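You operate a simulated robot arm through the tools that you are given. There is no shell and no other tool.

You are at the controls of a simulated two-armed robot. One attempt, no reset.

Task
Wax the middle of the fixed caul, then lay ply two on it.
Fine: load the felt pad at the wax tin, cover the whole patch, put the pad back; the ply lies flat on the middle, tab toward the aisle. A coat counts when it lies all over at full strength: go over it till it gets no stronger.

The check looks at the end state, three seconds after you hand in, the way a careful person would. Anything else that was tipped, shoved, dropped, spilled or broken makes it a failure. A push-on lid holds only when it is set on centred and level and pressed home; a screw cap is set on level and turned clockwise until tight.

Robot
Two 7-joint arms with fingered hands on one trunk that stands fixed in place. Base frame: the origin is at the foot of the trunk, x ahead of it, y to its left, z up; the work surface is at about z = 900. Readings come in mm, rad, newtons and seconds.
The left shoulder is at [70, 171, 1406], the right one opposite. Payload 5 kg a hand.
Tool frame (each hand has its own): the origin (TCP) lies between the finger pads and is the grasp point; the fingertips stand 43 mm ahead of it; z points along the fingers, y is the line along which they close. Largest opening 144 mm; the body of the gripper starts 50 mm behind the TCP. The gripper is a hand of 5 fingers: y runs from the thumb to the fingers, the wrist lies at [-21, -124, -221] in the tool frame, and closing takes about 1.5 s.
Orientation is told as [roll, pitch, yaw] about the base's x, y, z axes, in that order, counted from this pose: with the fingers straight down and the wrist toward the robot, the tool's x, y and z point along [0, 1, 0], [1, 0, 0] and [0, 0, -1] of the base frame.

Tools
- The arms move only by the tool apply_moves. It takes "left_commands", "right_commands" or both (then of equal length, played together; a hand with none holds still); each is a list of rows, each an object (a shift or turn left out is 0, a gripper value left out holds the last) with "offset": the shift along the tool's x, y, z in units of 50 mm (1.0 is 50 mm), a list of three; "rot": the turn, a rotation vector about the tool's x, y, z in units of 8 degrees (1.0 is 8 degrees), a list of three. In form: [{"offset": [tx, ty, tz], "rot": [rx, ry, rz]}, ...]. A call has 1 to 20 rows; each row shifts and turns the commanded pose from where the row before left it, along the tool's axes as they then stand. "left_gripper" and "right_gripper" are, for a hand that has rows, the closure, from 0 (fully open) to 1 (shut), set as the call begins (left out, the last holds). A call with a number of a shift or a turn outside -1 to 1 is refused whole. A row lasts 0.2 s, in which the tool goes at most 50 mm and 0.15 rad; a call with a longer step from one row to the next is refused whole, and so is a gripper value outside its range. A pose out of reach is approached as far as the arm can. The call stops where the force on the tool passes 50 N (or 10 N more than at its start, if that is more) or the arm is blocked; 0.2 s more then pass. The fingers move at their own pace (about 45 mm/s each) and stop on an object; they squeeze with about 33 N. The grip force told is the motor's: it shows also when the fingers shut on nothing. Time passes only in rows, and 0.2 s behind the last, so rows that do not move let the fingers close. It gives the time, the measured TCP pose, the force on the tool (base axes), the opening and the grip force at its end, in the units of the frame above (readings bear some noise), with the torque about the TCP (base axes, N m) and any sound that the robot's microphone picked up.
- Cameras (640 x 400 px; columns grow to the right, rows downward): "scene" is now at [130.5, -36.3, 1637.2]; the picture's right is [-0.40, -0.92, 0.00], its down [-0.54, 0.24, -0.81] and it looks along [0.74, -0.33, -0.59] (base axes); focal length 327 px, centre (320, 200). "left" rides on the left gripper at [-86, -108, -168] in its tool frame; the picture's right is [-0.80, -0.28, 0.53], its down [0.54, -0.73, 0.42] and it looks along [0.27, 0.63, 0.73] (tool axes); focal length 275 px, centre (320, 200). "right" rides on the right gripper at [86, -109, -168] in its tool frame; the picture's right is [-0.80, 0.28, -0.53], its down [-0.54, -0.73, 0.42] and it looks along [-0.27, 0.63, 0.73] (tool axes); focal length 275 px, centre (320, 200). There is no depth. A picture from a camera that has moved, and an enlarged one, comes with that camera's place and axes in the base frame and with its lens.
- snapshot(camera): a new picture of that camera. It takes no simulated time.
- lift_body(by): slides the trunk up (or, below 0, down) by that many mm; the arms and the scene camera ride with it, the base frame stays. It gives what a move gives, with no picture.
- curl_fingers(index, middle, ring, little, thumb_bend, thumb_turn, hand): sets how far each is bent, from 0 (flat) to 1 (curled in); at 0.3 the hand is open as for a grip, at 0.7 the pads meet at the TCP. One left out holds its place. A second passes; each finger stops where it meets its share of the squeeze, and holds until it gets a number again. A gripper value or a shape takes the hand back. It gives what a move gives, with no picture; readings hold the bend of each and the force on index, middle, ring, little, thumb and palm. thumb_turn goes from beside the hand (0) to across from the fingers (1), as for a grip.
- hand_shape(shape, hand): the hand has 5 fingers and takes this shape, open, in about a second: jaw (thumb against the fingers, like two jaws); tri (thumb and two fingers); tip (a fingertip pinch); poke (one finger out to press); point (the index stretched); flat (the hand flat); cup (the hand cupped); fist (a fist). The gripper value then closes the fingers along that shape, each until it touches; the sizes above hold for jaw. It gives what a move gives, with no picture.
- pan_tilt(pan, tilt): turns the head with the scene camera to pan (to the left, within 1.501 rad either way) and tilt (down, from -0.506 to 1.204), counted from straight ahead of the robot. It gives what a move gives.
- enlarge(camera, box): a new picture of the part [left, top, right, bottom] of that camera's present view, enlarged. It takes no simulated time.
- close_job(): hands the job in; it is judged then, once.

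Nothing tells you positions but the pictures and the camera data. Unless the task says otherwise, let go and move clear before handing in.

The tools are called after "Request:" as name(argument=value, ...) on one line, values as JSON. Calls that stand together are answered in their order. apply_moves: Moves the arms, as the interface text tells. Its arguments: {"type":"object","properties":{"left_commands":{"type":"array","items":{"type":"object","properties":{"offset":{"type":"array","items":{"type":"number"}},"rot":{"type":"array","items":{"type":"number"}}}}},"left_gripper":{"type":"number"},"right_commands":{"type":"array","items":{"type":"object","properties":{"offset":{"type":"array","items":{"type":"number"}},"rot":{"type":"array","items":{"type":"number"}}}}},"right_gripper":{"type":"number"}},"required":[]} The other tools are called the same way: lift_body (by) slides the trunk up or down; hand_shape (shape, hand) gives the hand a shape; curl_fingers (index, middle, ring, little, thumb_bend, thumb_turn, hand) moves the fingers one by one; pan_tilt (pan, tilt) turns the head that bears the scene camera; snapshot (camera) takes a picture; enlarge (camera, box) takes an enlarged picture of a part of a camera's view; close_job () hands the job in.

At the start:

```text
clock: 0.0
left_eef_pos: [747.7, -121.4, 1331.8]
left_tcp_rot: [0.0, 0.001, -0.001]
left_wrist_force: [-0.2, -0.5, 0.2]
left_moment: [-0.01, 0.0, 0.0]
left_width: 143.7
left_finger_force: 0.2
left_shape: jaw
left_bend: [0.3, 0.3, 0.3, 0.3, 0.3, 0.98]
left_finger forces: [0.1, 0.1, 0.1, 0.0, 0.1, 0.0]
right_eef_pos: [529.4, -576.3, 1222.4]
right_tcp_rot: [0.002, 0.001, 0.001]
right_wrist_force: [0.2, 0.0, 0.5]
right_moment: [0.03, -0.01, 0.0]
right_width: 143.7
right_finger_force: 0.1
right_shape: jaw
right_bend: [0.3, 0.3, 0.3, 0.3, 0.3, 0.98]
right_finger forces: [0.0, 0.1, 0.1, 0.0, 0.1, 0.0]
trunk travel left (down, up): [-503.0, 437.0]
head pan, tilt: [-0.415, 0.627]
```

scene: 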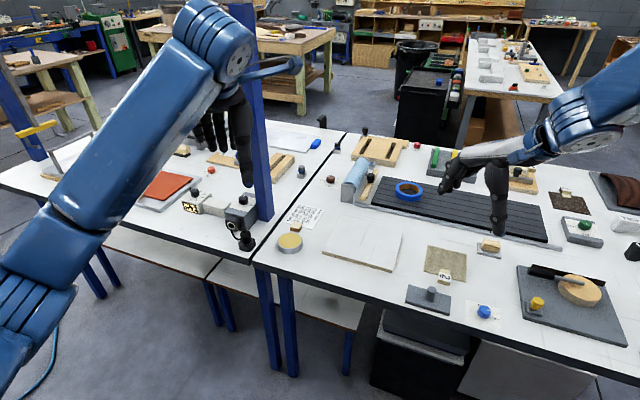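
right: 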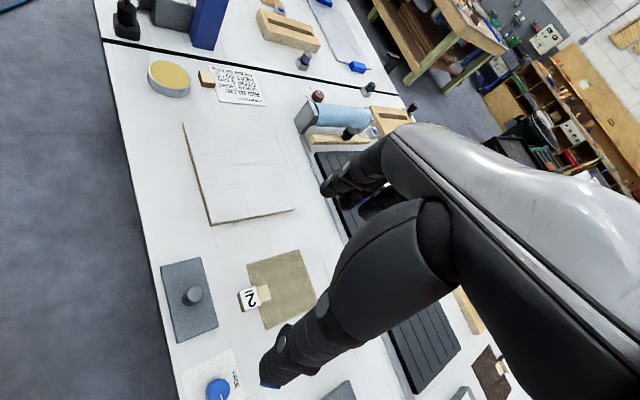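
left: 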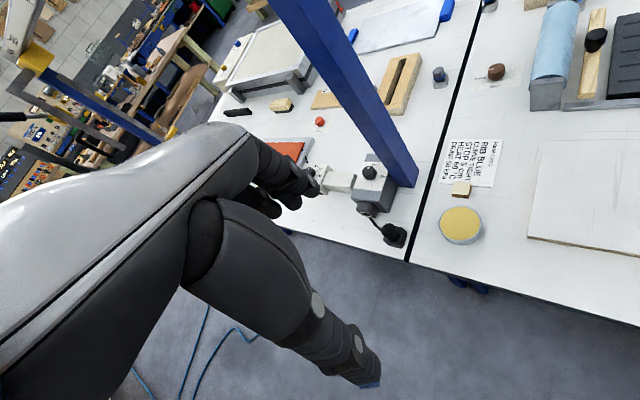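

I see a bench with a yellow wax tin, a white slab (possibly the fixed caul), a ply with a "2" tab, and felt pads. I'll look closer before moving.

Request:
enlarge(camera="scene", box=[240, 180, 440, 305])

Request:
enlarge(camera="scene", box=[400, 200, 640, 350])

Request:
enlarge(camera="scene", box=[320, 120, 560, 270])

Request:
enlarge(camera="left", box=[400, 120, 560, 220])

Request:
enlarge(camera="right", box=[130, 40, 330, 165])

```text
3.20 times, centred on (340, 242) of scene
camera zoom: at [130.5, -36.3, 1637.2], right [-0.4, -0.92, 0.0], down [-0.54, 0.24, -0.81], along [0.74, -0.33, -0.59], focal length 1048 px, centre (256, 64)
```

zoom: 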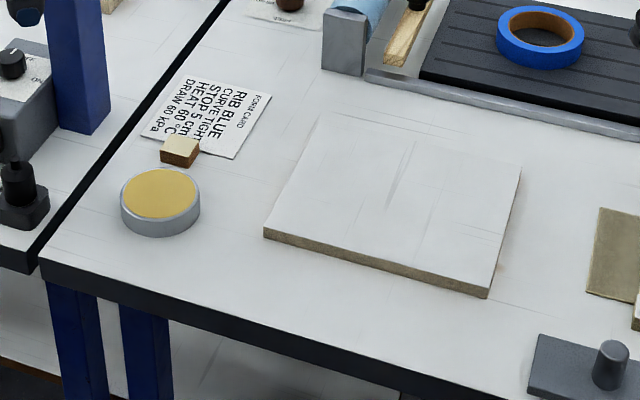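

```text
2.67 times, centred on (520, 275) of scene
camera zoom: at [130.5, -36.3, 1637.2], right [-0.4, -0.92, 0.0], down [-0.54, 0.24, -0.81], along [0.74, -0.33, -0.59], focal length 873 px, centre (-213, 0)
```

zoom: 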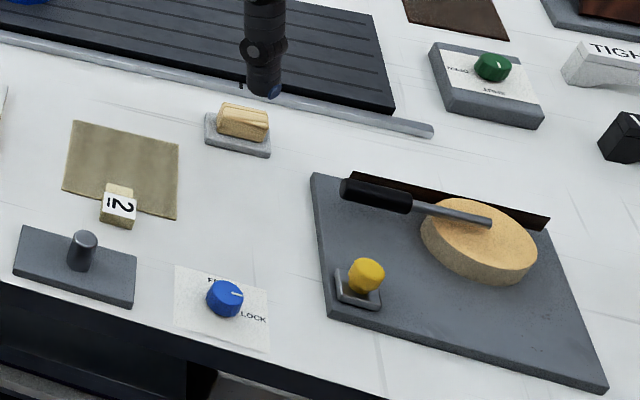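

```text
2.67 times, centred on (440, 195) of scene
camera zoom: at [130.5, -36.3, 1637.2], right [-0.4, -0.92, 0.0], down [-0.54, 0.24, -0.81], along [0.74, -0.33, -0.59], focal length 873 px, centre (0, 213)
```

zoom: 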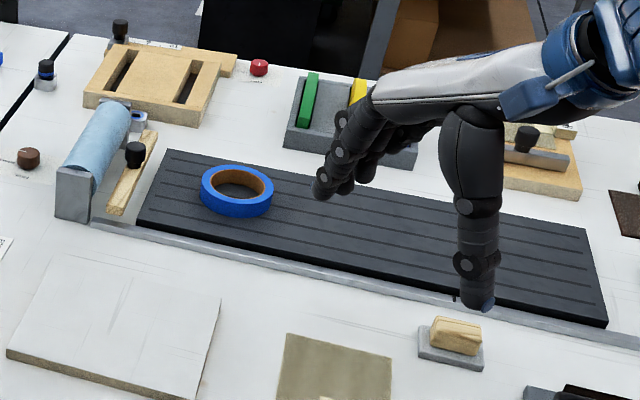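

```text
4.00 times, centred on (480, 170) of left
camera zoom: at [639.3, -207.7, 1499.5], right [-0.28, -0.8, -0.53], down [-0.73, 0.54, -0.42], along [0.63, 0.27, -0.73], focal length 1101 px, centre (-320, 320)
```

zoom: 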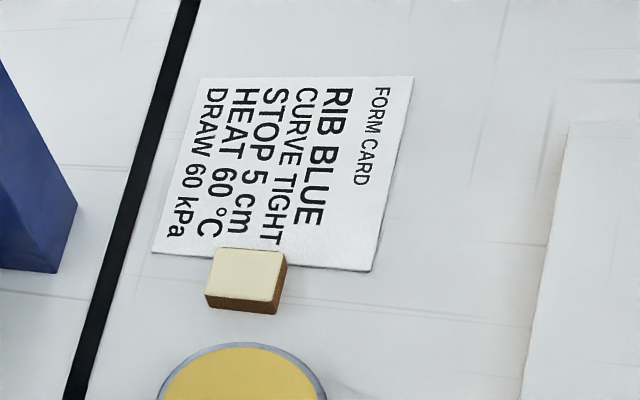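

```text
3.20 times, centred on (230, 102) of right
camera zoom: at [421.2, -490.7, 1389.7], right [0.28, -0.8, 0.53], down [-0.73, -0.54, -0.42], along [0.63, -0.27, -0.73], focal length 881 px, centre (608, 512)
```

zoom: 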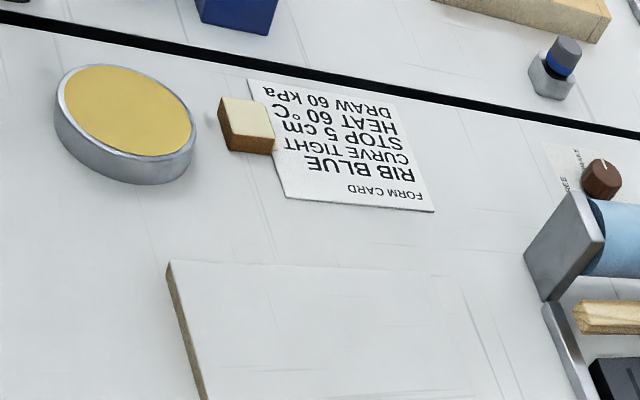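

I see several candidates for the felt pad and want to survey the whole area first, including where the aisle is. Next I'm panning the head.

Request:
pan_tilt(pan=-0.9, tilt=0.6)

Request:
snapshot(camera="scene")

Request:
pan_tilt(pan=0.5, tilt=0.6)

Request:
snapshot(camera="scene")

Request:
pan_tilt(pan=-0.3, tilt=1.0)

Request:
snapshot(camera="scene")

Request:
pan_tilt(pan=-0.415, tilt=0.1)

Request:
snapshot(camera="scene")

```text
clock: 0.9
left_eef_pos: [747.5, -122.1, 1331.8]
left_tcp_rot: [0.0, 0.0, -0.001]
left_wrist_force: [-0.3, 0.2, -1.0]
left_moment: [0.01, -0.02, 0.03]
left_width: 143.6
left_finger_force: 0.1
left_shape: jaw
left_bend: [0.3, 0.3, 0.3, 0.3, 0.3, 0.98]
left_finger forces: [0.0, 0.0, 0.0, 0.0, 0.1, 0.0]
right_eef_pos: [529.4, -576.1, 1221.6]
right_tcp_rot: [0.002, 0.002, 0.0]
right_wrist_force: [-0.2, 0.0, 0.5]
right_moment: [-0.03, -0.04, 0.02]
right_width: 143.8
right_finger_force: 0.1
right_shape: jaw
right_bend: [0.3, 0.3, 0.3, 0.3, 0.3, 0.98]
right_finger forces: [0.0, 0.0, 0.0, 0.1, 0.0, 0.1]
trunk travel left (down, up): [-503.0, 437.0]
head pan, tilt: [-0.901, 0.6]
```

```text
taken
camera scene: at [105.4, -70.2, 1639.5], right [-0.78, -0.62, 0.0], down [-0.35, 0.44, -0.82], along [0.51, -0.65, -0.57], focal length 327 px, centre (320, 200)
```

scene: 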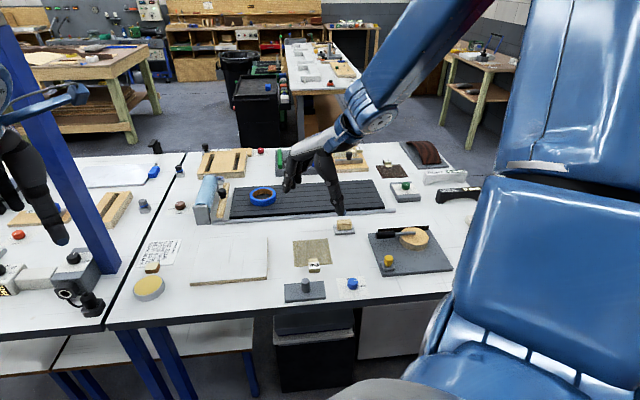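

```text
clock: 2.5
left_eef_pos: [747.2, -121.9, 1332.0]
left_tcp_rot: [0.0, 0.0, -0.001]
left_wrist_force: [0.3, 0.7, 0.4]
left_moment: [0.01, 0.04, 0.0]
left_width: 143.7
left_finger_force: 0.0
left_shape: jaw
left_bend: [0.3, 0.3, 0.3, 0.3, 0.3, 0.98]
left_finger forces: [0.0, 0.1, 0.0, 0.0, 0.0, 0.0]
right_eef_pos: [529.8, -577.2, 1221.4]
right_tcp_rot: [0.0, -0.001, -0.002]
right_wrist_force: [-0.2, -0.5, 0.4]
right_moment: [-0.01, 0.0, 0.0]
right_width: 143.9
right_finger_force: 0.0
right_shape: jaw
right_bend: [0.3, 0.3, 0.3, 0.3, 0.3, 0.98]
right_finger forces: [0.0, 0.1, 0.0, 0.0, 0.0, 0.1]
trunk travel left (down, up): [-503.0, 437.0]
head pan, tilt: [0.499, 0.6]
```

```text
taken
camera scene: at [128.0, 41.3, 1639.5], right [0.48, -0.88, 0.0], down [-0.5, -0.27, -0.82], along [0.72, 0.39, -0.57], focal length 327 px, centre (320, 200)
```

scene: 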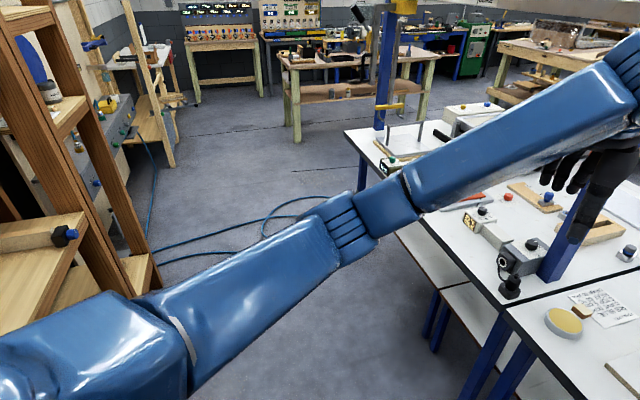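

```text
clock: 3.6
left_eef_pos: [747.7, -121.3, 1332.5]
left_tcp_rot: [0.0, 0.002, -0.001]
left_wrist_force: [0.6, -0.3, 0.4]
left_moment: [-0.01, -0.03, -0.03]
left_width: 143.5
left_finger_force: 0.1
left_shape: jaw
left_bend: [0.3, 0.3, 0.3, 0.3, 0.3, 0.98]
left_finger forces: [0.0, 0.0, 0.0, 0.0, 0.1, 0.1]
right_eef_pos: [529.9, -576.3, 1222.0]
right_tcp_rot: [0.0, 0.0, 0.002]
right_wrist_force: [0.6, -0.3, -0.3]
right_moment: [-0.02, 0.0, -0.02]
right_width: 143.6
right_finger_force: 0.1
right_shape: jaw
right_bend: [0.3, 0.3, 0.3, 0.3, 0.3, 0.98]
right_finger forces: [0.1, 0.1, 0.0, 0.0, 0.0, 0.0]
trunk travel left (down, up): [-503.0, 437.0]
head pan, tilt: [-0.3, 1.0]
```

```text
taken
camera scene: at [117.0, -21.5, 1607.5], right [-0.29, -0.96, 0.0], down [-0.8, 0.25, -0.54], along [0.52, -0.16, -0.84], focal length 327 px, centre (320, 200)
```

scene: 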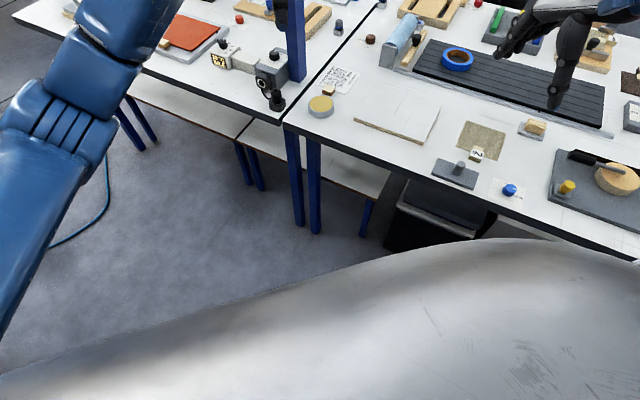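

```text
clock: 4.8
left_eef_pos: [745.6, -122.3, 1332.2]
left_tcp_rot: [0.001, -0.001, 0.0]
left_wrist_force: [0.2, 0.1, -1.0]
left_moment: [0.0, 0.0, -0.01]
left_width: 143.7
left_finger_force: 0.1
left_shape: jaw
left_bend: [0.3, 0.3, 0.3, 0.3, 0.3, 0.98]
left_finger forces: [0.1, 0.0, 0.0, 0.1, 0.1, 0.1]
right_eef_pos: [529.0, -577.0, 1222.3]
right_tcp_rot: [0.0, -0.001, 0.0]
right_wrist_force: [0.0, 0.2, 0.6]
right_moment: [-0.04, -0.02, 0.01]
right_width: 143.9
right_finger_force: 0.1
right_shape: jaw
right_bend: [0.3, 0.3, 0.3, 0.3, 0.3, 0.98]
right_finger forces: [0.1, 0.0, 0.1, 0.0, 0.0, 0.0]
trunk travel left (down, up): [-503.0, 437.0]
head pan, tilt: [-0.415, 0.099]
```

```text
taken
camera scene: at [134.7, -38.1, 1685.6], right [-0.4, -0.92, 0.0], down [-0.09, 0.04, -0.99], along [0.91, -0.4, -0.1], focal length 327 px, centre (320, 200)
```

scene: 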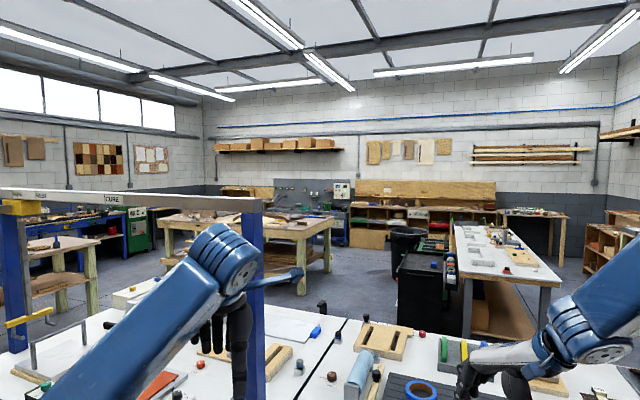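

The bench runs about 45° across the base frame, with its front edge facing the robot (the aisle). Next I look closer at the pad candidates and the caul.

Request:
pan_tilt(pan=-0.6, tilt=0.7)

Request:
snapshot(camera="scene")

Request:
enlarge(camera="left", box=[420, 160, 500, 210])

Request:
enlarge(camera="left", box=[200, 0, 480, 175])

Request:
enlarge(camera="right", box=[150, 230, 310, 330])

```text
clock: 5.8
left_eef_pos: [747.2, -122.1, 1331.9]
left_tcp_rot: [0.0, 0.001, 0.0]
left_wrist_force: [0.3, 0.4, 0.4]
left_moment: [-0.03, -0.01, -0.02]
left_width: 143.7
left_finger_force: 0.1
left_shape: jaw
left_bend: [0.3, 0.3, 0.3, 0.3, 0.3, 0.98]
left_finger forces: [0.0, 0.0, 0.0, 0.0, 0.1, 0.1]
right_eef_pos: [529.1, -574.9, 1223.2]
right_tcp_rot: [0.0, 0.0, 0.0]
right_wrist_force: [0.8, -0.3, -0.3]
right_moment: [-0.02, -0.01, 0.0]
right_width: 143.7
right_finger_force: 0.0
right_shape: jaw
right_bend: [0.3, 0.3, 0.3, 0.3, 0.3, 0.98]
right_finger forces: [0.0, 0.0, 0.0, 0.0, 0.0, 0.1]
trunk travel left (down, up): [-503.0, 437.0]
head pan, tilt: [-0.6, 0.7]
```

```text
taken
camera scene: at [120.5, -48.9, 1630.9], right [-0.56, -0.83, 0.0], down [-0.53, 0.36, -0.77], along [0.63, -0.43, -0.64], focal length 327 px, centre (320, 200)
```

scene: 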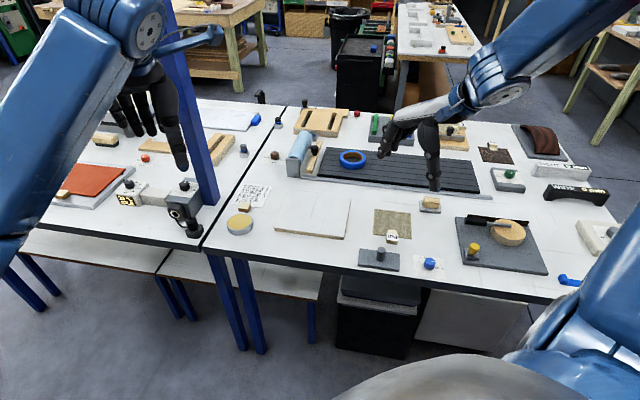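

```text
8.00 times, centred on (460, 185) of left
camera zoom: at [639.2, -207.7, 1499.5], right [-0.28, -0.8, -0.53], down [-0.73, 0.54, -0.42], along [0.63, 0.27, -0.73], focal length 2202 px, centre (-800, 320)
```

zoom: 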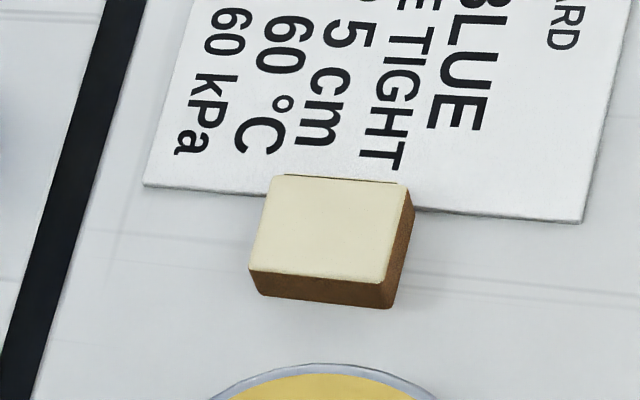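

```text
2.29 times, centred on (340, 88) of left
camera zoom: at [639.2, -207.7, 1499.5], right [-0.28, -0.8, -0.53], down [-0.73, 0.54, -0.42], along [0.63, 0.27, -0.73], focal length 629 px, centre (274, 457)
```

zoom: 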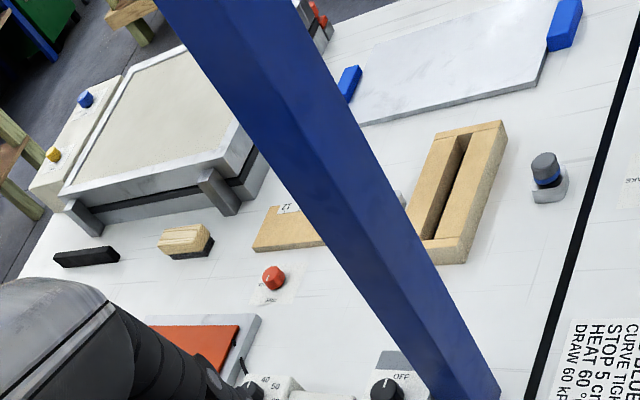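

```text
4.00 times, centred on (230, 280) of right
camera zoom: at [421.2, -490.6, 1389.7], right [0.28, -0.8, 0.53], down [-0.73, -0.54, -0.42], along [0.63, -0.27, -0.73], focal length 1101 px, centre (680, -120)
```

zoom: 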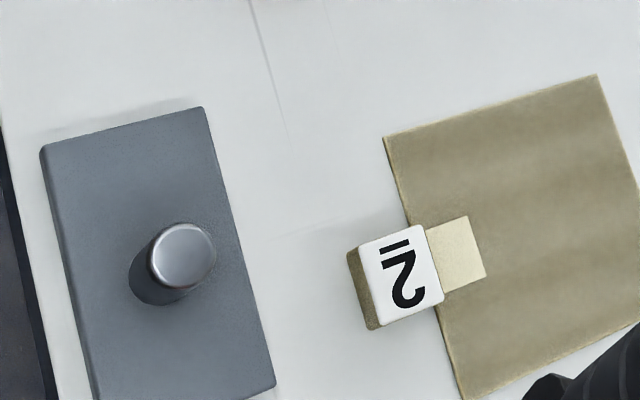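

The small cream-and-brown block beside the wax tin looks like a felt pad, but there is also a tan block on a grey tray. I'll slide the right hand to the right to see the tan block and the ply close up.

Request:
apply_moves(right_commands=[{"offset": [-0.8, -0.3, 0]}, {"offset": [-0.8, -0.3, 0]}, {"offset": [-0.8, -0.3, 0]}, {"offset": [-0.8, 0, 0]}, {"offset": [-0.8, 0, 0]}])

Request:
snapshot(camera="right")

Request:
snapshot(camera="scene")

```text
clock: 7.0
left_eef_pos: [747.0, -125.4, 1330.2]
left_tcp_rot: [0.001, 0.001, -0.002]
left_wrist_force: [0.1, -0.9, 1.1]
left_moment: [0.07, 0.02, -0.03]
left_width: 143.3
left_finger_force: 0.0
left_shape: jaw
left_bend: [0.3, 0.3, 0.3, 0.3, 0.3, 0.98]
left_finger forces: [0.1, 0.1, 0.0, 0.1, 0.0, 0.0]
right_eef_pos: [486.5, -780.6, 1221.0]
right_tcp_rot: [0.003, -0.001, -0.001]
right_wrist_force: [0.7, -1.3, 0.2]
right_moment: [0.08, -0.02, 0.03]
right_width: 143.3
right_finger_force: 0.1
right_shape: jaw
right_bend: [0.3, 0.3, 0.3, 0.3, 0.3, 0.98]
right_finger forces: [0.1, 0.0, 0.0, 0.1, 0.0, 0.1]
trunk travel left (down, up): [-503.0, 437.0]
head pan, tilt: [-0.6, 0.7]
```

```text
taken
camera right: at [379.1, -695.3, 1388.9], right [0.28, -0.8, 0.53], down [-0.73, -0.54, -0.42], along [0.63, -0.26, -0.73], focal length 275 px, centre (320, 200)
```

right: 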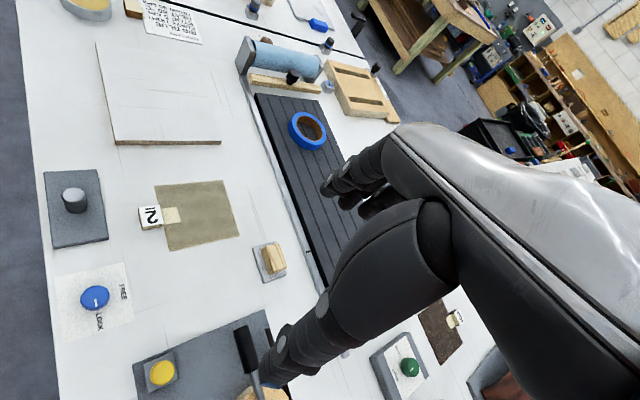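

```text
taken
camera scene: at [121.0, -51.7, 1630.7], right [-0.56, -0.83, 0.0], down [-0.53, 0.37, -0.76], along [0.63, -0.43, -0.65], focal length 327 px, centre (320, 200)
```

scene: 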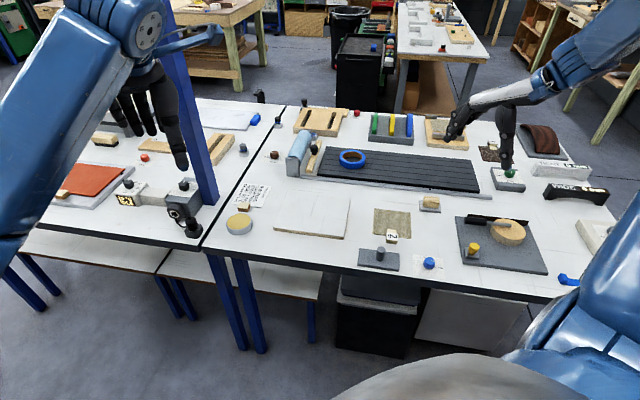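

Request:
enlarge(camera="right", box=[230, 230, 310, 280])

Request:
enlarge(camera="right", box=[30, 150, 270, 300])

Request:
enlarge(camera="scene", box=[360, 190, 456, 250])

Request:
enlarge(camera="right", box=[50, 0, 250, 125])

Request:
enlarge(camera="scene", box=[210, 180, 370, 280])

```text
8.00 times, centred on (270, 255) of right
camera zoom: at [379.1, -695.3, 1388.9], right [0.28, -0.8, 0.53], down [-0.73, -0.54, -0.42], along [0.63, -0.26, -0.73], focal length 2202 px, centre (720, -240)
```

zoom: 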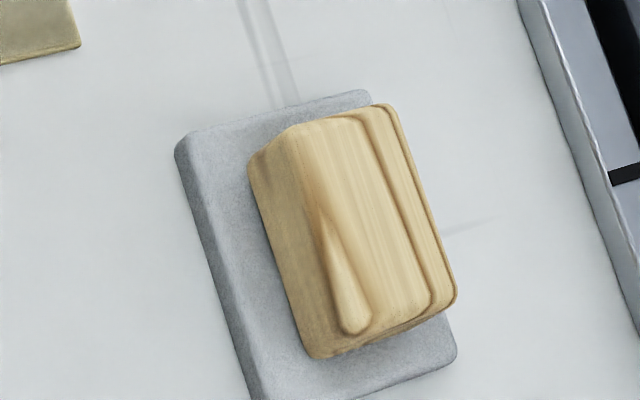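

```text
2.67 times, centred on (150, 225) of right
camera zoom: at [379.1, -695.3, 1388.9], right [0.28, -0.8, 0.53], down [-0.73, -0.54, -0.42], along [0.63, -0.26, -0.73], focal length 734 px, centre (773, 133)
```

zoom: 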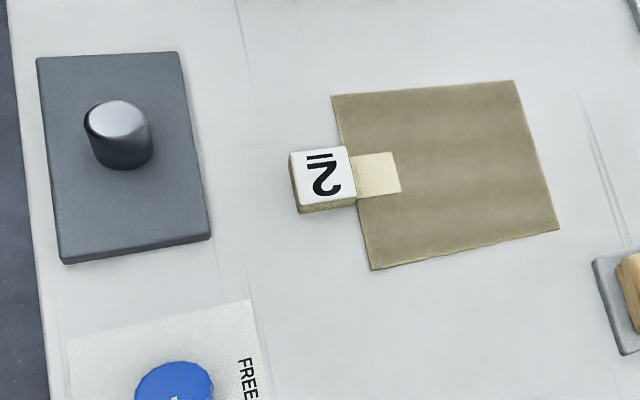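

```text
6.67 times, centred on (408, 220) of scene
camera zoom: at [121.0, -51.7, 1630.7], right [-0.56, -0.83, 0.0], down [-0.53, 0.37, -0.76], along [0.63, -0.43, -0.65], focal length 2182 px, centre (-267, 67)
```

zoom: 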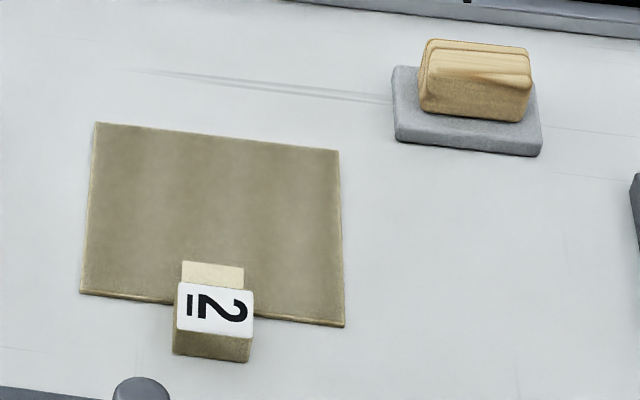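

```text
3.20 times, centred on (150, 62) of right
camera zoom: at [379.1, -695.3, 1388.9], right [0.28, -0.8, 0.53], down [-0.73, -0.54, -0.42], along [0.63, -0.26, -0.73], focal length 881 px, centre (864, 640)
```

zoom: 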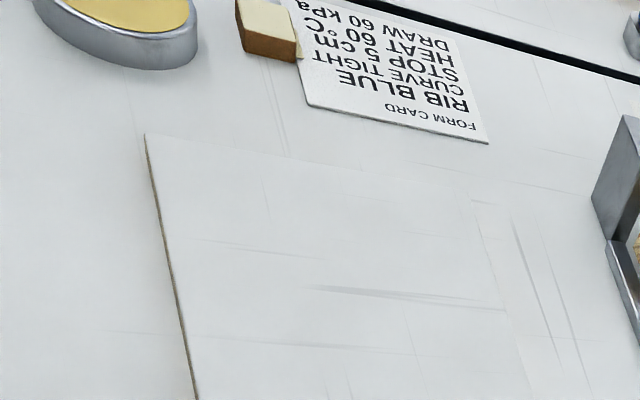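

```text
4.00 times, centred on (290, 230) of scene
camera zoom: at [121.0, -51.7, 1630.7], right [-0.56, -0.83, 0.0], down [-0.53, 0.37, -0.76], along [0.63, -0.43, -0.65], focal length 1310 px, centre (440, 80)
```

zoom: 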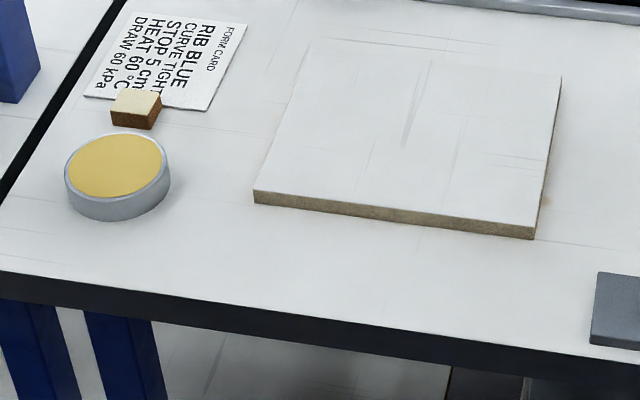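

The wooden grip on a grey sole behind the ply looks like the felt pad; the small blocks on the card, ply and sheets look like grab tabs. I'll check the FREE/LOCK knob and look at the far plates before moving.

Request:
enlarge(camera="right", box=[50, 255, 146, 315])

Request:
enlarge(camera="scene", box=[340, 240, 468, 320])

Request:
enlarge(camera="scene", box=[240, 90, 480, 240])

Request:
enlarge(camera="scene", box=[420, 100, 640, 300])

```text
6.67 times, centred on (98, 285) of right
camera zoom: at [379.1, -695.3, 1388.9], right [0.28, -0.8, 0.53], down [-0.73, -0.54, -0.42], along [0.63, -0.26, -0.73], focal length 1835 px, centre (1800, -367)
```

zoom: 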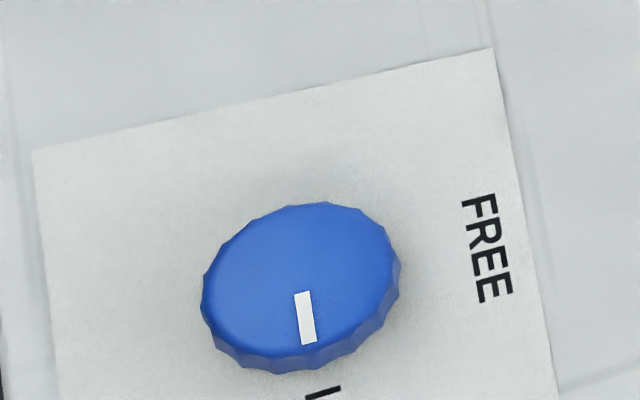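

```text
5.00 times, centred on (404, 280) of scene
camera zoom: at [121.0, -51.7, 1630.7], right [-0.56, -0.83, 0.0], down [-0.53, 0.37, -0.76], along [0.63, -0.43, -0.65], focal length 1637 px, centre (-100, -200)
```

zoom: 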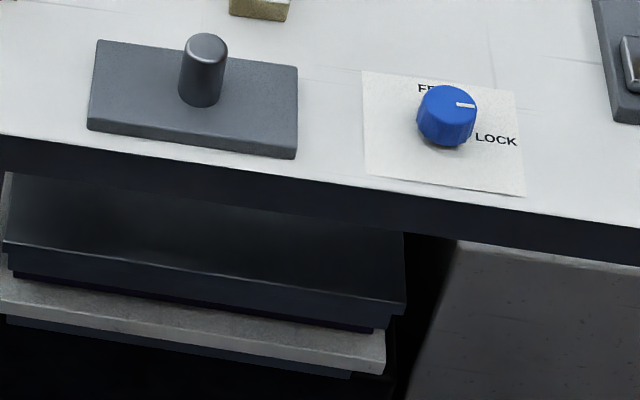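

```text
2.67 times, centred on (360, 165) of scene
camera zoom: at [121.0, -51.7, 1630.7], right [-0.56, -0.83, 0.0], down [-0.53, 0.37, -0.76], along [0.63, -0.43, -0.65], focal length 873 px, centre (213, 293)
```

zoom: 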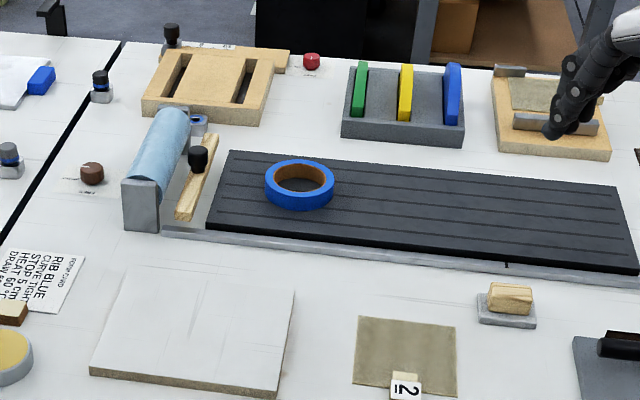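

```text
2.00 times, centred on (530, 200) of scene
camera zoom: at [121.0, -51.7, 1630.7], right [-0.56, -0.83, 0.0], down [-0.53, 0.37, -0.76], along [0.63, -0.43, -0.65], focal length 655 px, centre (-100, 200)
```

zoom: 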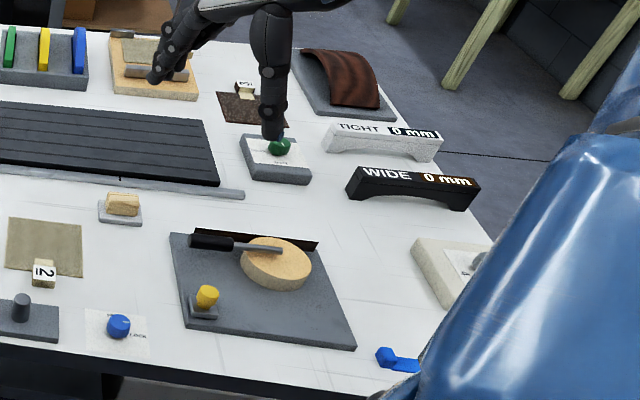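

The right-hand pad sits at about (595, −823) with its top near z 938; the white board (centre about (780, −476)) is the caul, and the ply is at about (610, −664). I'll move the left hand clear and bring the right hand, yawed −45°, above the pad.

Request:
apply_moves(left_commands=[{"offset": [0.9, -0.4, 0]}, {"offset": [0.9, -0.4, 0]}, {"offset": [0.9, -0.4, 0]}, {"offset": [0.9, -0.4, 0]}, {"offset": [0.9, -0.4, 0]}, {"offset": [0.9, -0.4, 0]}], right_commands=[{"rot": [0, 0, 0.9375]}, {"rot": [0, 0, 0.9375]}, {"rot": [0, 0, 0.9375]}, {"rot": [0, 0, 0.9375]}, {"rot": [0, 0, 0.9375]}, {"rot": [0, 0, 0.9375]}])

Request:
snapshot(camera="scene")

```text
clock: 8.4
left_eef_pos: [625.5, 151.1, 1330.0]
left_tcp_rot: [-0.002, 0.0, -0.002]
left_wrist_force: [0.1, 0.3, 0.8]
left_moment: [0.0, 0.04, 0.0]
left_width: 143.7
left_finger_force: 0.0
left_shape: jaw
left_bend: [0.3, 0.3, 0.3, 0.3, 0.3, 0.98]
left_finger forces: [0.0, 0.0, 0.1, 0.0, 0.0, 0.1]
right_eef_pos: [483.9, -774.7, 1223.5]
right_tcp_rot: [0.0, -0.003, -0.787]
right_wrist_force: [-0.1, 1.1, 0.3]
right_moment: [-0.02, -0.08, -0.06]
right_width: 143.6
right_finger_force: 0.1
right_shape: jaw
right_bend: [0.3, 0.3, 0.3, 0.3, 0.3, 0.98]
right_finger forces: [0.0, 0.0, 0.1, 0.0, 0.1, 0.1]
trunk travel left (down, up): [-503.0, 437.0]
head pan, tilt: [-0.6, 0.7]
```

```text
taken
camera scene: at [119.3, -46.1, 1631.1], right [-0.57, -0.82, 0.0], down [-0.53, 0.36, -0.77], along [0.63, -0.43, -0.64], focal length 327 px, centre (320, 200)
```

scene: 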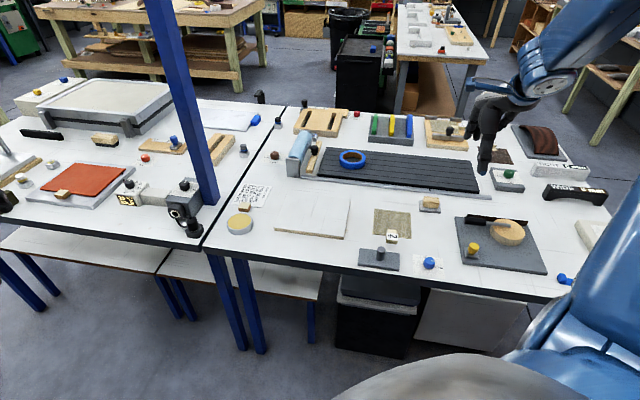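

The view is clear. I'll bring the right hand over the pad at z≈1080 and check alignment.

Request:
apply_moves(right_commands=[{"offset": [0.178, 0.45, 0.57]}, {"offset": [0.178, 0.45, 0.57]}, {"offset": [0.178, 0.45, 0.57]}, {"offset": [0.178, 0.45, 0.57]}, {"offset": [0.178, 0.45, 0.57]}, {"offset": [0, 0, 0]}])

Request:
snapshot(camera="scene")

Request:
snapshot(camera="right")

Request:
enlarge(camera="scene", box=[340, 120, 540, 245])

```text
clock: 9.8
left_eef_pos: [627.9, 149.0, 1330.2]
left_tcp_rot: [0.001, 0.0, 0.001]
left_wrist_force: [-0.4, 0.5, 0.2]
left_moment: [-0.04, -0.04, 0.04]
left_width: 143.7
left_finger_force: 0.1
left_shape: jaw
left_bend: [0.3, 0.3, 0.3, 0.3, 0.3, 0.98]
left_finger forces: [0.0, 0.0, 0.0, 0.1, 0.1, 0.1]
right_eef_pos: [594.3, -823.4, 1079.5]
right_tcp_rot: [0.0, -0.002, -0.785]
right_wrist_force: [0.1, 1.1, 0.5]
right_moment: [-0.04, 0.03, 0.0]
right_width: 143.9
right_finger_force: 0.1
right_shape: jaw
right_bend: [0.3, 0.3, 0.3, 0.3, 0.3, 0.98]
right_finger forces: [0.1, 0.1, 0.0, 0.0, 0.0, 0.1]
trunk travel left (down, up): [-503.0, 437.0]
head pan, tilt: [-0.6, 0.7]
```

```text
taken
camera scene: at [119.9, -47.2, 1631.0], right [-0.56, -0.83, 0.0], down [-0.53, 0.36, -0.77], along [0.63, -0.43, -0.64], focal length 327 px, centre (320, 200)
```

scene: 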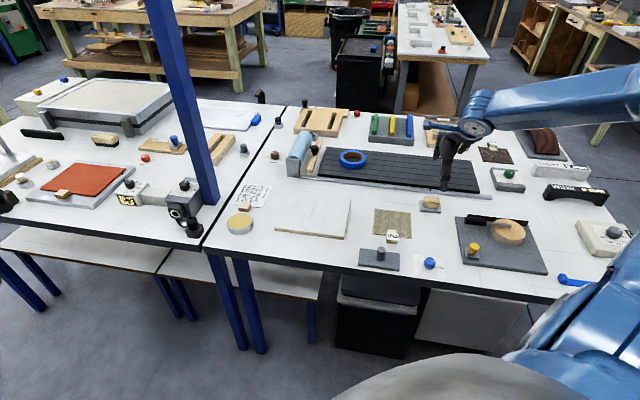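

```text
taken
camera right: at [578.6, -686.4, 1246.3], right [-0.36, -0.76, 0.53], down [-0.9, 0.13, -0.42], along [0.25, -0.63, -0.73], focal length 275 px, centre (320, 200)
```

right: 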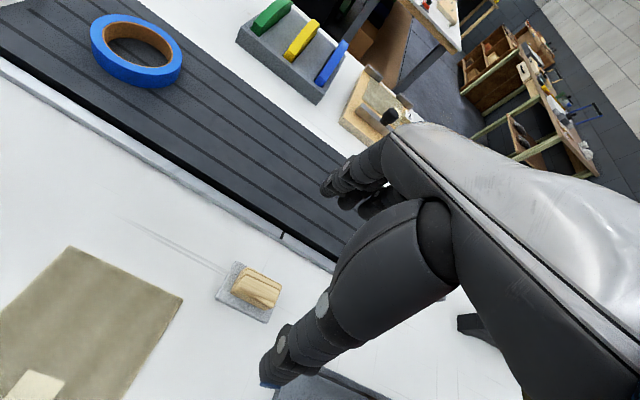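

```text
3.20 times, centred on (440, 182) of scene
camera zoom: at [119.9, -47.2, 1631.0], right [-0.56, -0.83, 0.0], down [-0.53, 0.36, -0.77], along [0.63, -0.43, -0.64], focal length 1048 px, centre (-64, 256)
```

zoom: 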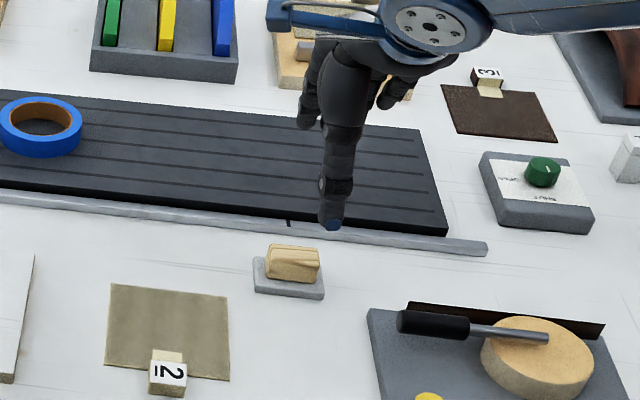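

Request:
enlarge(camera="right", box=[200, 250, 296, 310])

```text
6.67 times, centred on (248, 280) of right
camera zoom: at [578.6, -686.4, 1246.3], right [-0.36, -0.76, 0.53], down [-0.9, 0.13, -0.42], along [0.25, -0.63, -0.73], focal length 1835 px, centre (800, -333)
```

zoom: 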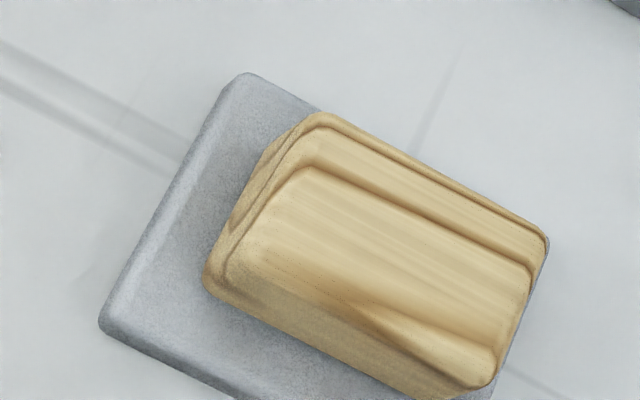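

The pad grip is about 47 × 26 mm and aligned with the hand's −45° yaw, and the hand is centred over it. I'll pre-close the hand to clear the rail behind the pad and go down part way.

Request:
apply_moves(right_commands=[{"offset": [0, 0, 0.4]}, {"offset": [0, 0, 0.4]}, {"offset": [0, 0, 0.4]}, {"offset": [0, 0, 0.4]}, {"offset": [0, 0, 0]}], right_gripper=0.45)

Request:
enlarge(camera="scene", box=[380, 140, 500, 215])

Request:
snapshot(camera="right")

Request:
snapshot(camera="left")

```text
clock: 11.0
left_eef_pos: [627.6, 148.8, 1330.0]
left_tcp_rot: [0.0, -0.001, 0.0]
left_wrist_force: [0.4, 0.5, 0.1]
left_moment: [0.01, -0.03, -0.02]
left_width: 143.9
left_finger_force: 0.1
left_shape: jaw
left_bend: [0.3, 0.3, 0.3, 0.3, 0.3, 0.98]
left_finger forces: [0.1, 0.0, 0.0, 0.1, 0.0, 0.1]
right_eef_pos: [595.7, -825.3, 997.8]
right_tcp_rot: [0.0, -0.001, -0.785]
right_wrist_force: [0.2, -1.1, -0.2]
right_moment: [-0.03, -0.01, -0.04]
right_width: 79.7
right_finger_force: 0.1
right_shape: jaw
right_bend: [0.74, 0.43, 0.4, 0.4, 0.68, 1.0]
right_finger forces: [0.1, 0.0, 0.1, 0.1, 0.0, 0.1]
trunk travel left (down, up): [-503.0, 437.0]
head pan, tilt: [-0.6, 0.7]
```

```text
5.33 times, centred on (440, 178) of scene
camera zoom: at [120.1, -48.6, 1630.9], right [-0.56, -0.83, 0.0], down [-0.53, 0.36, -0.76], along [0.63, -0.43, -0.64], focal length 1746 px, centre (-320, 320)
```

zoom: 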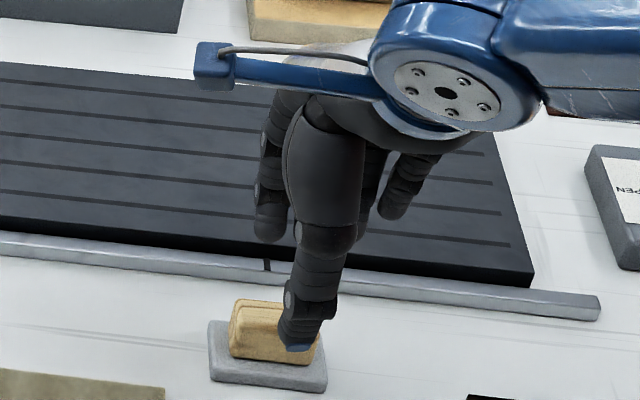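

```text
taken
camera right: at [579.9, -686.6, 1166.9], right [-0.36, -0.76, 0.53], down [-0.9, 0.13, -0.42], along [0.25, -0.63, -0.73], focal length 275 px, centre (320, 200)
```

right: 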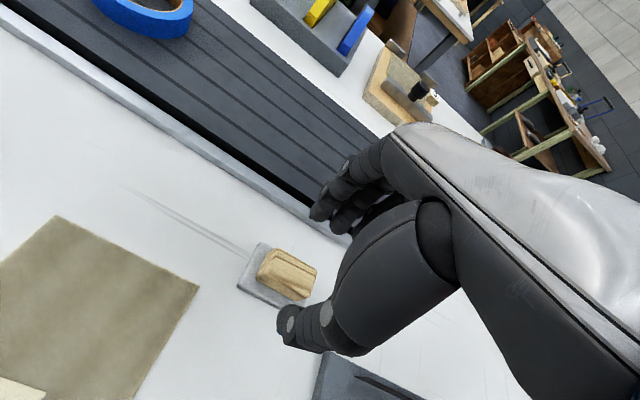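

```text
taken
camera left: at [519.3, 62.2, 1497.7], right [-0.28, -0.8, -0.53], down [-0.73, 0.54, -0.42], along [0.63, 0.27, -0.73], focal length 275 px, centre (320, 200)
```

left: 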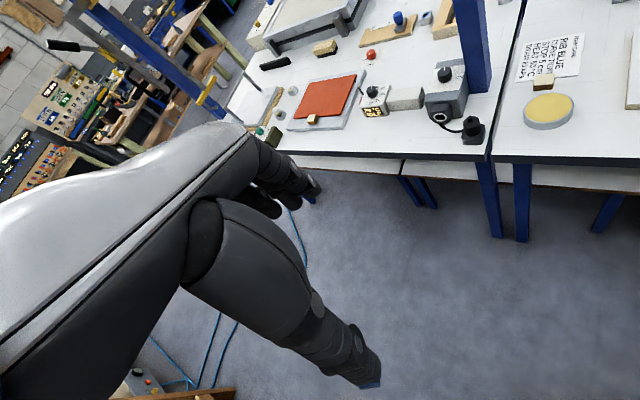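

The thumb is in front of and centred on the pad grip, with the fingers behind. I'll go down to a TCP of z≈963 and then close.

Request:
apply_moves(right_commands=[{"offset": [0, 0, 0.35]}, {"offset": [0, 0, 0.35]}, {"offset": [0, 0, 0]}])

Request:
enlarge(camera="scene", box=[380, 160, 476, 220])

Request:
enlarge(camera="right", box=[220, 140, 380, 360])

```text
clock: 11.8
left_eef_pos: [627.7, 147.7, 1330.2]
left_tcp_rot: [0.0, 0.0, 0.0]
left_wrist_force: [0.8, 0.2, 0.6]
left_moment: [-0.02, -0.07, 0.01]
left_width: 143.8
left_finger_force: 0.0
left_shape: jaw
left_bend: [0.3, 0.3, 0.3, 0.3, 0.3, 0.98]
left_finger forces: [0.1, 0.0, 0.0, 0.0, 0.1, 0.0]
right_eef_pos: [595.5, -823.9, 964.7]
right_tcp_rot: [0.0, 0.001, -0.786]
right_wrist_force: [-0.7, 0.4, 0.1]
right_moment: [0.0, -0.01, 0.03]
right_width: 79.5
right_finger_force: 0.0
right_shape: jaw
right_bend: [0.74, 0.43, 0.4, 0.4, 0.68, 1.0]
right_finger forces: [0.0, 0.0, 0.0, 0.0, 0.0, 0.1]
trunk travel left (down, up): [-503.0, 437.0]
head pan, tilt: [-0.6, 0.7]
```

```text
6.67 times, centred on (428, 190) of scene
camera zoom: at [120.1, -48.1, 1630.9], right [-0.56, -0.83, 0.0], down [-0.53, 0.36, -0.77], along [0.63, -0.43, -0.64], focal length 2182 px, centre (-400, 267)
```

zoom: 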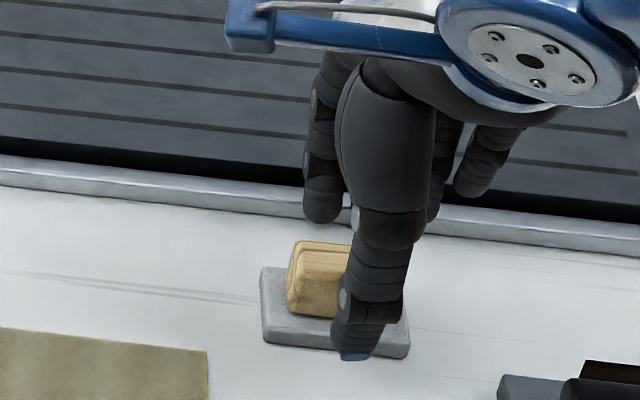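

```text
1.82 times, centred on (300, 250) of right
camera zoom: at [580.2, -686.2, 1132.2], right [-0.36, -0.76, 0.53], down [-0.9, 0.13, -0.42], along [0.25, -0.63, -0.73], focal length 500 px, centre (356, 109)
```

zoom: 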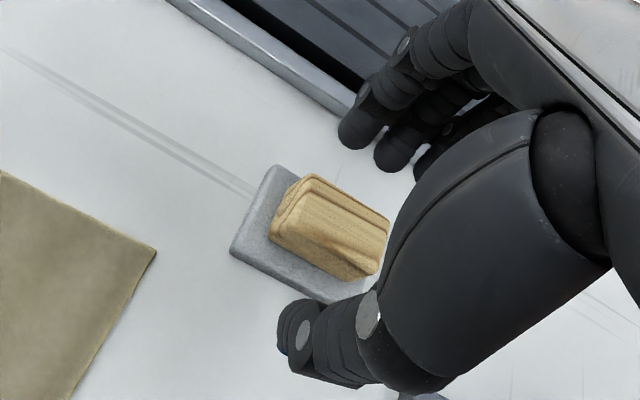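

Index and middle fingers are behind the grip and the thumb is in front of it. I'm closing now.

Request:
apply_moves(right_commands=[{}, {}, {}, {}, {}, {}, {}, {}], right_gripper=1.0)

Request:
enlarge(camera="scene", box=[380, 160, 476, 220])

Request:
enlarge(camera="right", box=[200, 160, 360, 320])

```text
clock: 13.6
left_eef_pos: [627.9, 147.7, 1329.5]
left_tcp_rot: [0.001, -0.001, 0.0]
left_wrist_force: [-0.2, -0.3, 0.2]
left_moment: [0.03, -0.02, -0.01]
left_width: 143.8
left_finger_force: 0.0
left_shape: jaw
left_bend: [0.3, 0.3, 0.3, 0.3, 0.3, 0.98]
left_finger forces: [0.0, 0.0, 0.0, 0.1, 0.1, 0.0]
right_eef_pos: [595.9, -823.4, 964.6]
right_tcp_rot: [0.002, -0.001, -0.786]
right_wrist_force: [-0.4, -0.2, 0.4]
right_moment: [-0.03, -0.01, 0.04]
right_width: 25.5
right_finger_force: 33.2
right_shape: jaw
right_bend: [0.73, 0.6, 0.64, 0.62, 0.75, 1.0]
right_finger forces: [18.1, 9.8, 0.1, 0.0, 28.3, 0.0]
trunk travel left (down, up): [-503.0, 437.0]
head pan, tilt: [-0.6, 0.7]
```

```text
6.67 times, centred on (428, 190) of scene
camera zoom: at [120.3, -48.7, 1630.9], right [-0.56, -0.83, 0.0], down [-0.53, 0.36, -0.76], along [0.63, -0.43, -0.64], focal length 2182 px, centre (-400, 267)
```

zoom: 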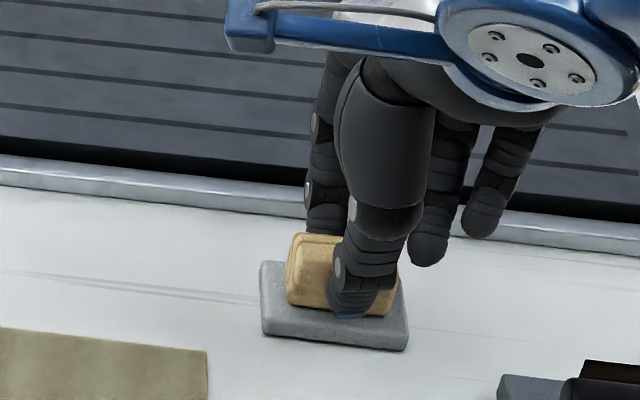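

```text
2.50 times, centred on (280, 240) of right
camera zoom: at [580.3, -686.7, 1132.0], right [-0.36, -0.76, 0.53], down [-0.9, 0.13, -0.42], along [0.25, -0.63, -0.73], focal length 688 px, centre (420, 100)
```

zoom: 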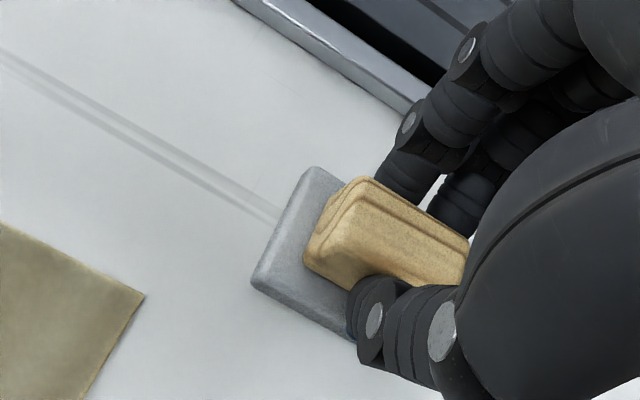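

The grip holds at 25.5 mm. I'll lift 60 mm and see whether the grey sole comes along.

Request:
apply_moves(right_commands=[{"offset": [0, 0, -0.3]}, {"offset": [0, 0, -0.4]}, {"offset": [0, 0, -0.5]}, {}])

Request:
enlarge(camera="scene", box=[370, 140, 498, 220])

Request:
enlarge(camera="right", box=[200, 160, 360, 320])

```text
clock: 14.6
left_eef_pos: [627.2, 147.0, 1329.0]
left_tcp_rot: [0.0, 0.0, 0.0]
left_wrist_force: [0.4, -0.2, -0.5]
left_moment: [0.0, 0.02, -0.01]
left_width: 143.7
left_finger_force: 0.0
left_shape: jaw
left_bend: [0.3, 0.3, 0.3, 0.3, 0.3, 0.98]
left_finger forces: [0.0, 0.1, 0.0, 0.1, 0.0, 0.0]
right_eef_pos: [596.0, -824.5, 1022.5]
right_tcp_rot: [0.001, 0.001, -0.787]
right_wrist_force: [-0.4, -0.9, -0.1]
right_moment: [0.04, 0.02, 0.0]
right_width: 25.2
right_finger_force: 33.0
right_shape: jaw
right_bend: [0.73, 0.6, 0.64, 0.62, 0.75, 1.0]
right_finger forces: [18.3, 9.9, 0.1, 0.1, 28.3, 0.0]
trunk travel left (down, up): [-503.0, 437.0]
head pan, tilt: [-0.6, 0.7]
```

```text
5.00 times, centred on (434, 180) of scene
camera zoom: at [120.8, -49.4, 1630.8], right [-0.56, -0.83, 0.0], down [-0.53, 0.36, -0.76], along [0.63, -0.43, -0.64], focal length 1637 px, centre (-250, 300)
```

zoom: 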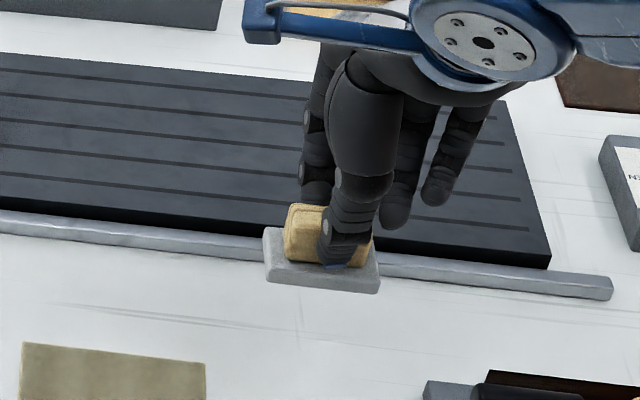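

```text
2.50 times, centred on (280, 240) of right
camera zoom: at [579.9, -687.4, 1191.1], right [-0.36, -0.76, 0.53], down [-0.9, 0.13, -0.42], along [0.25, -0.63, -0.73], focal length 688 px, centre (420, 100)
```

zoom: 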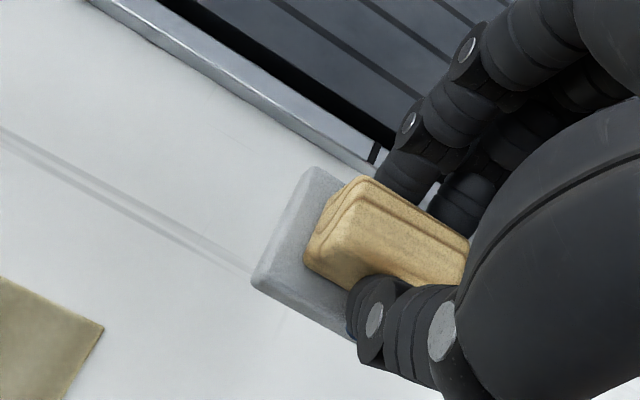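

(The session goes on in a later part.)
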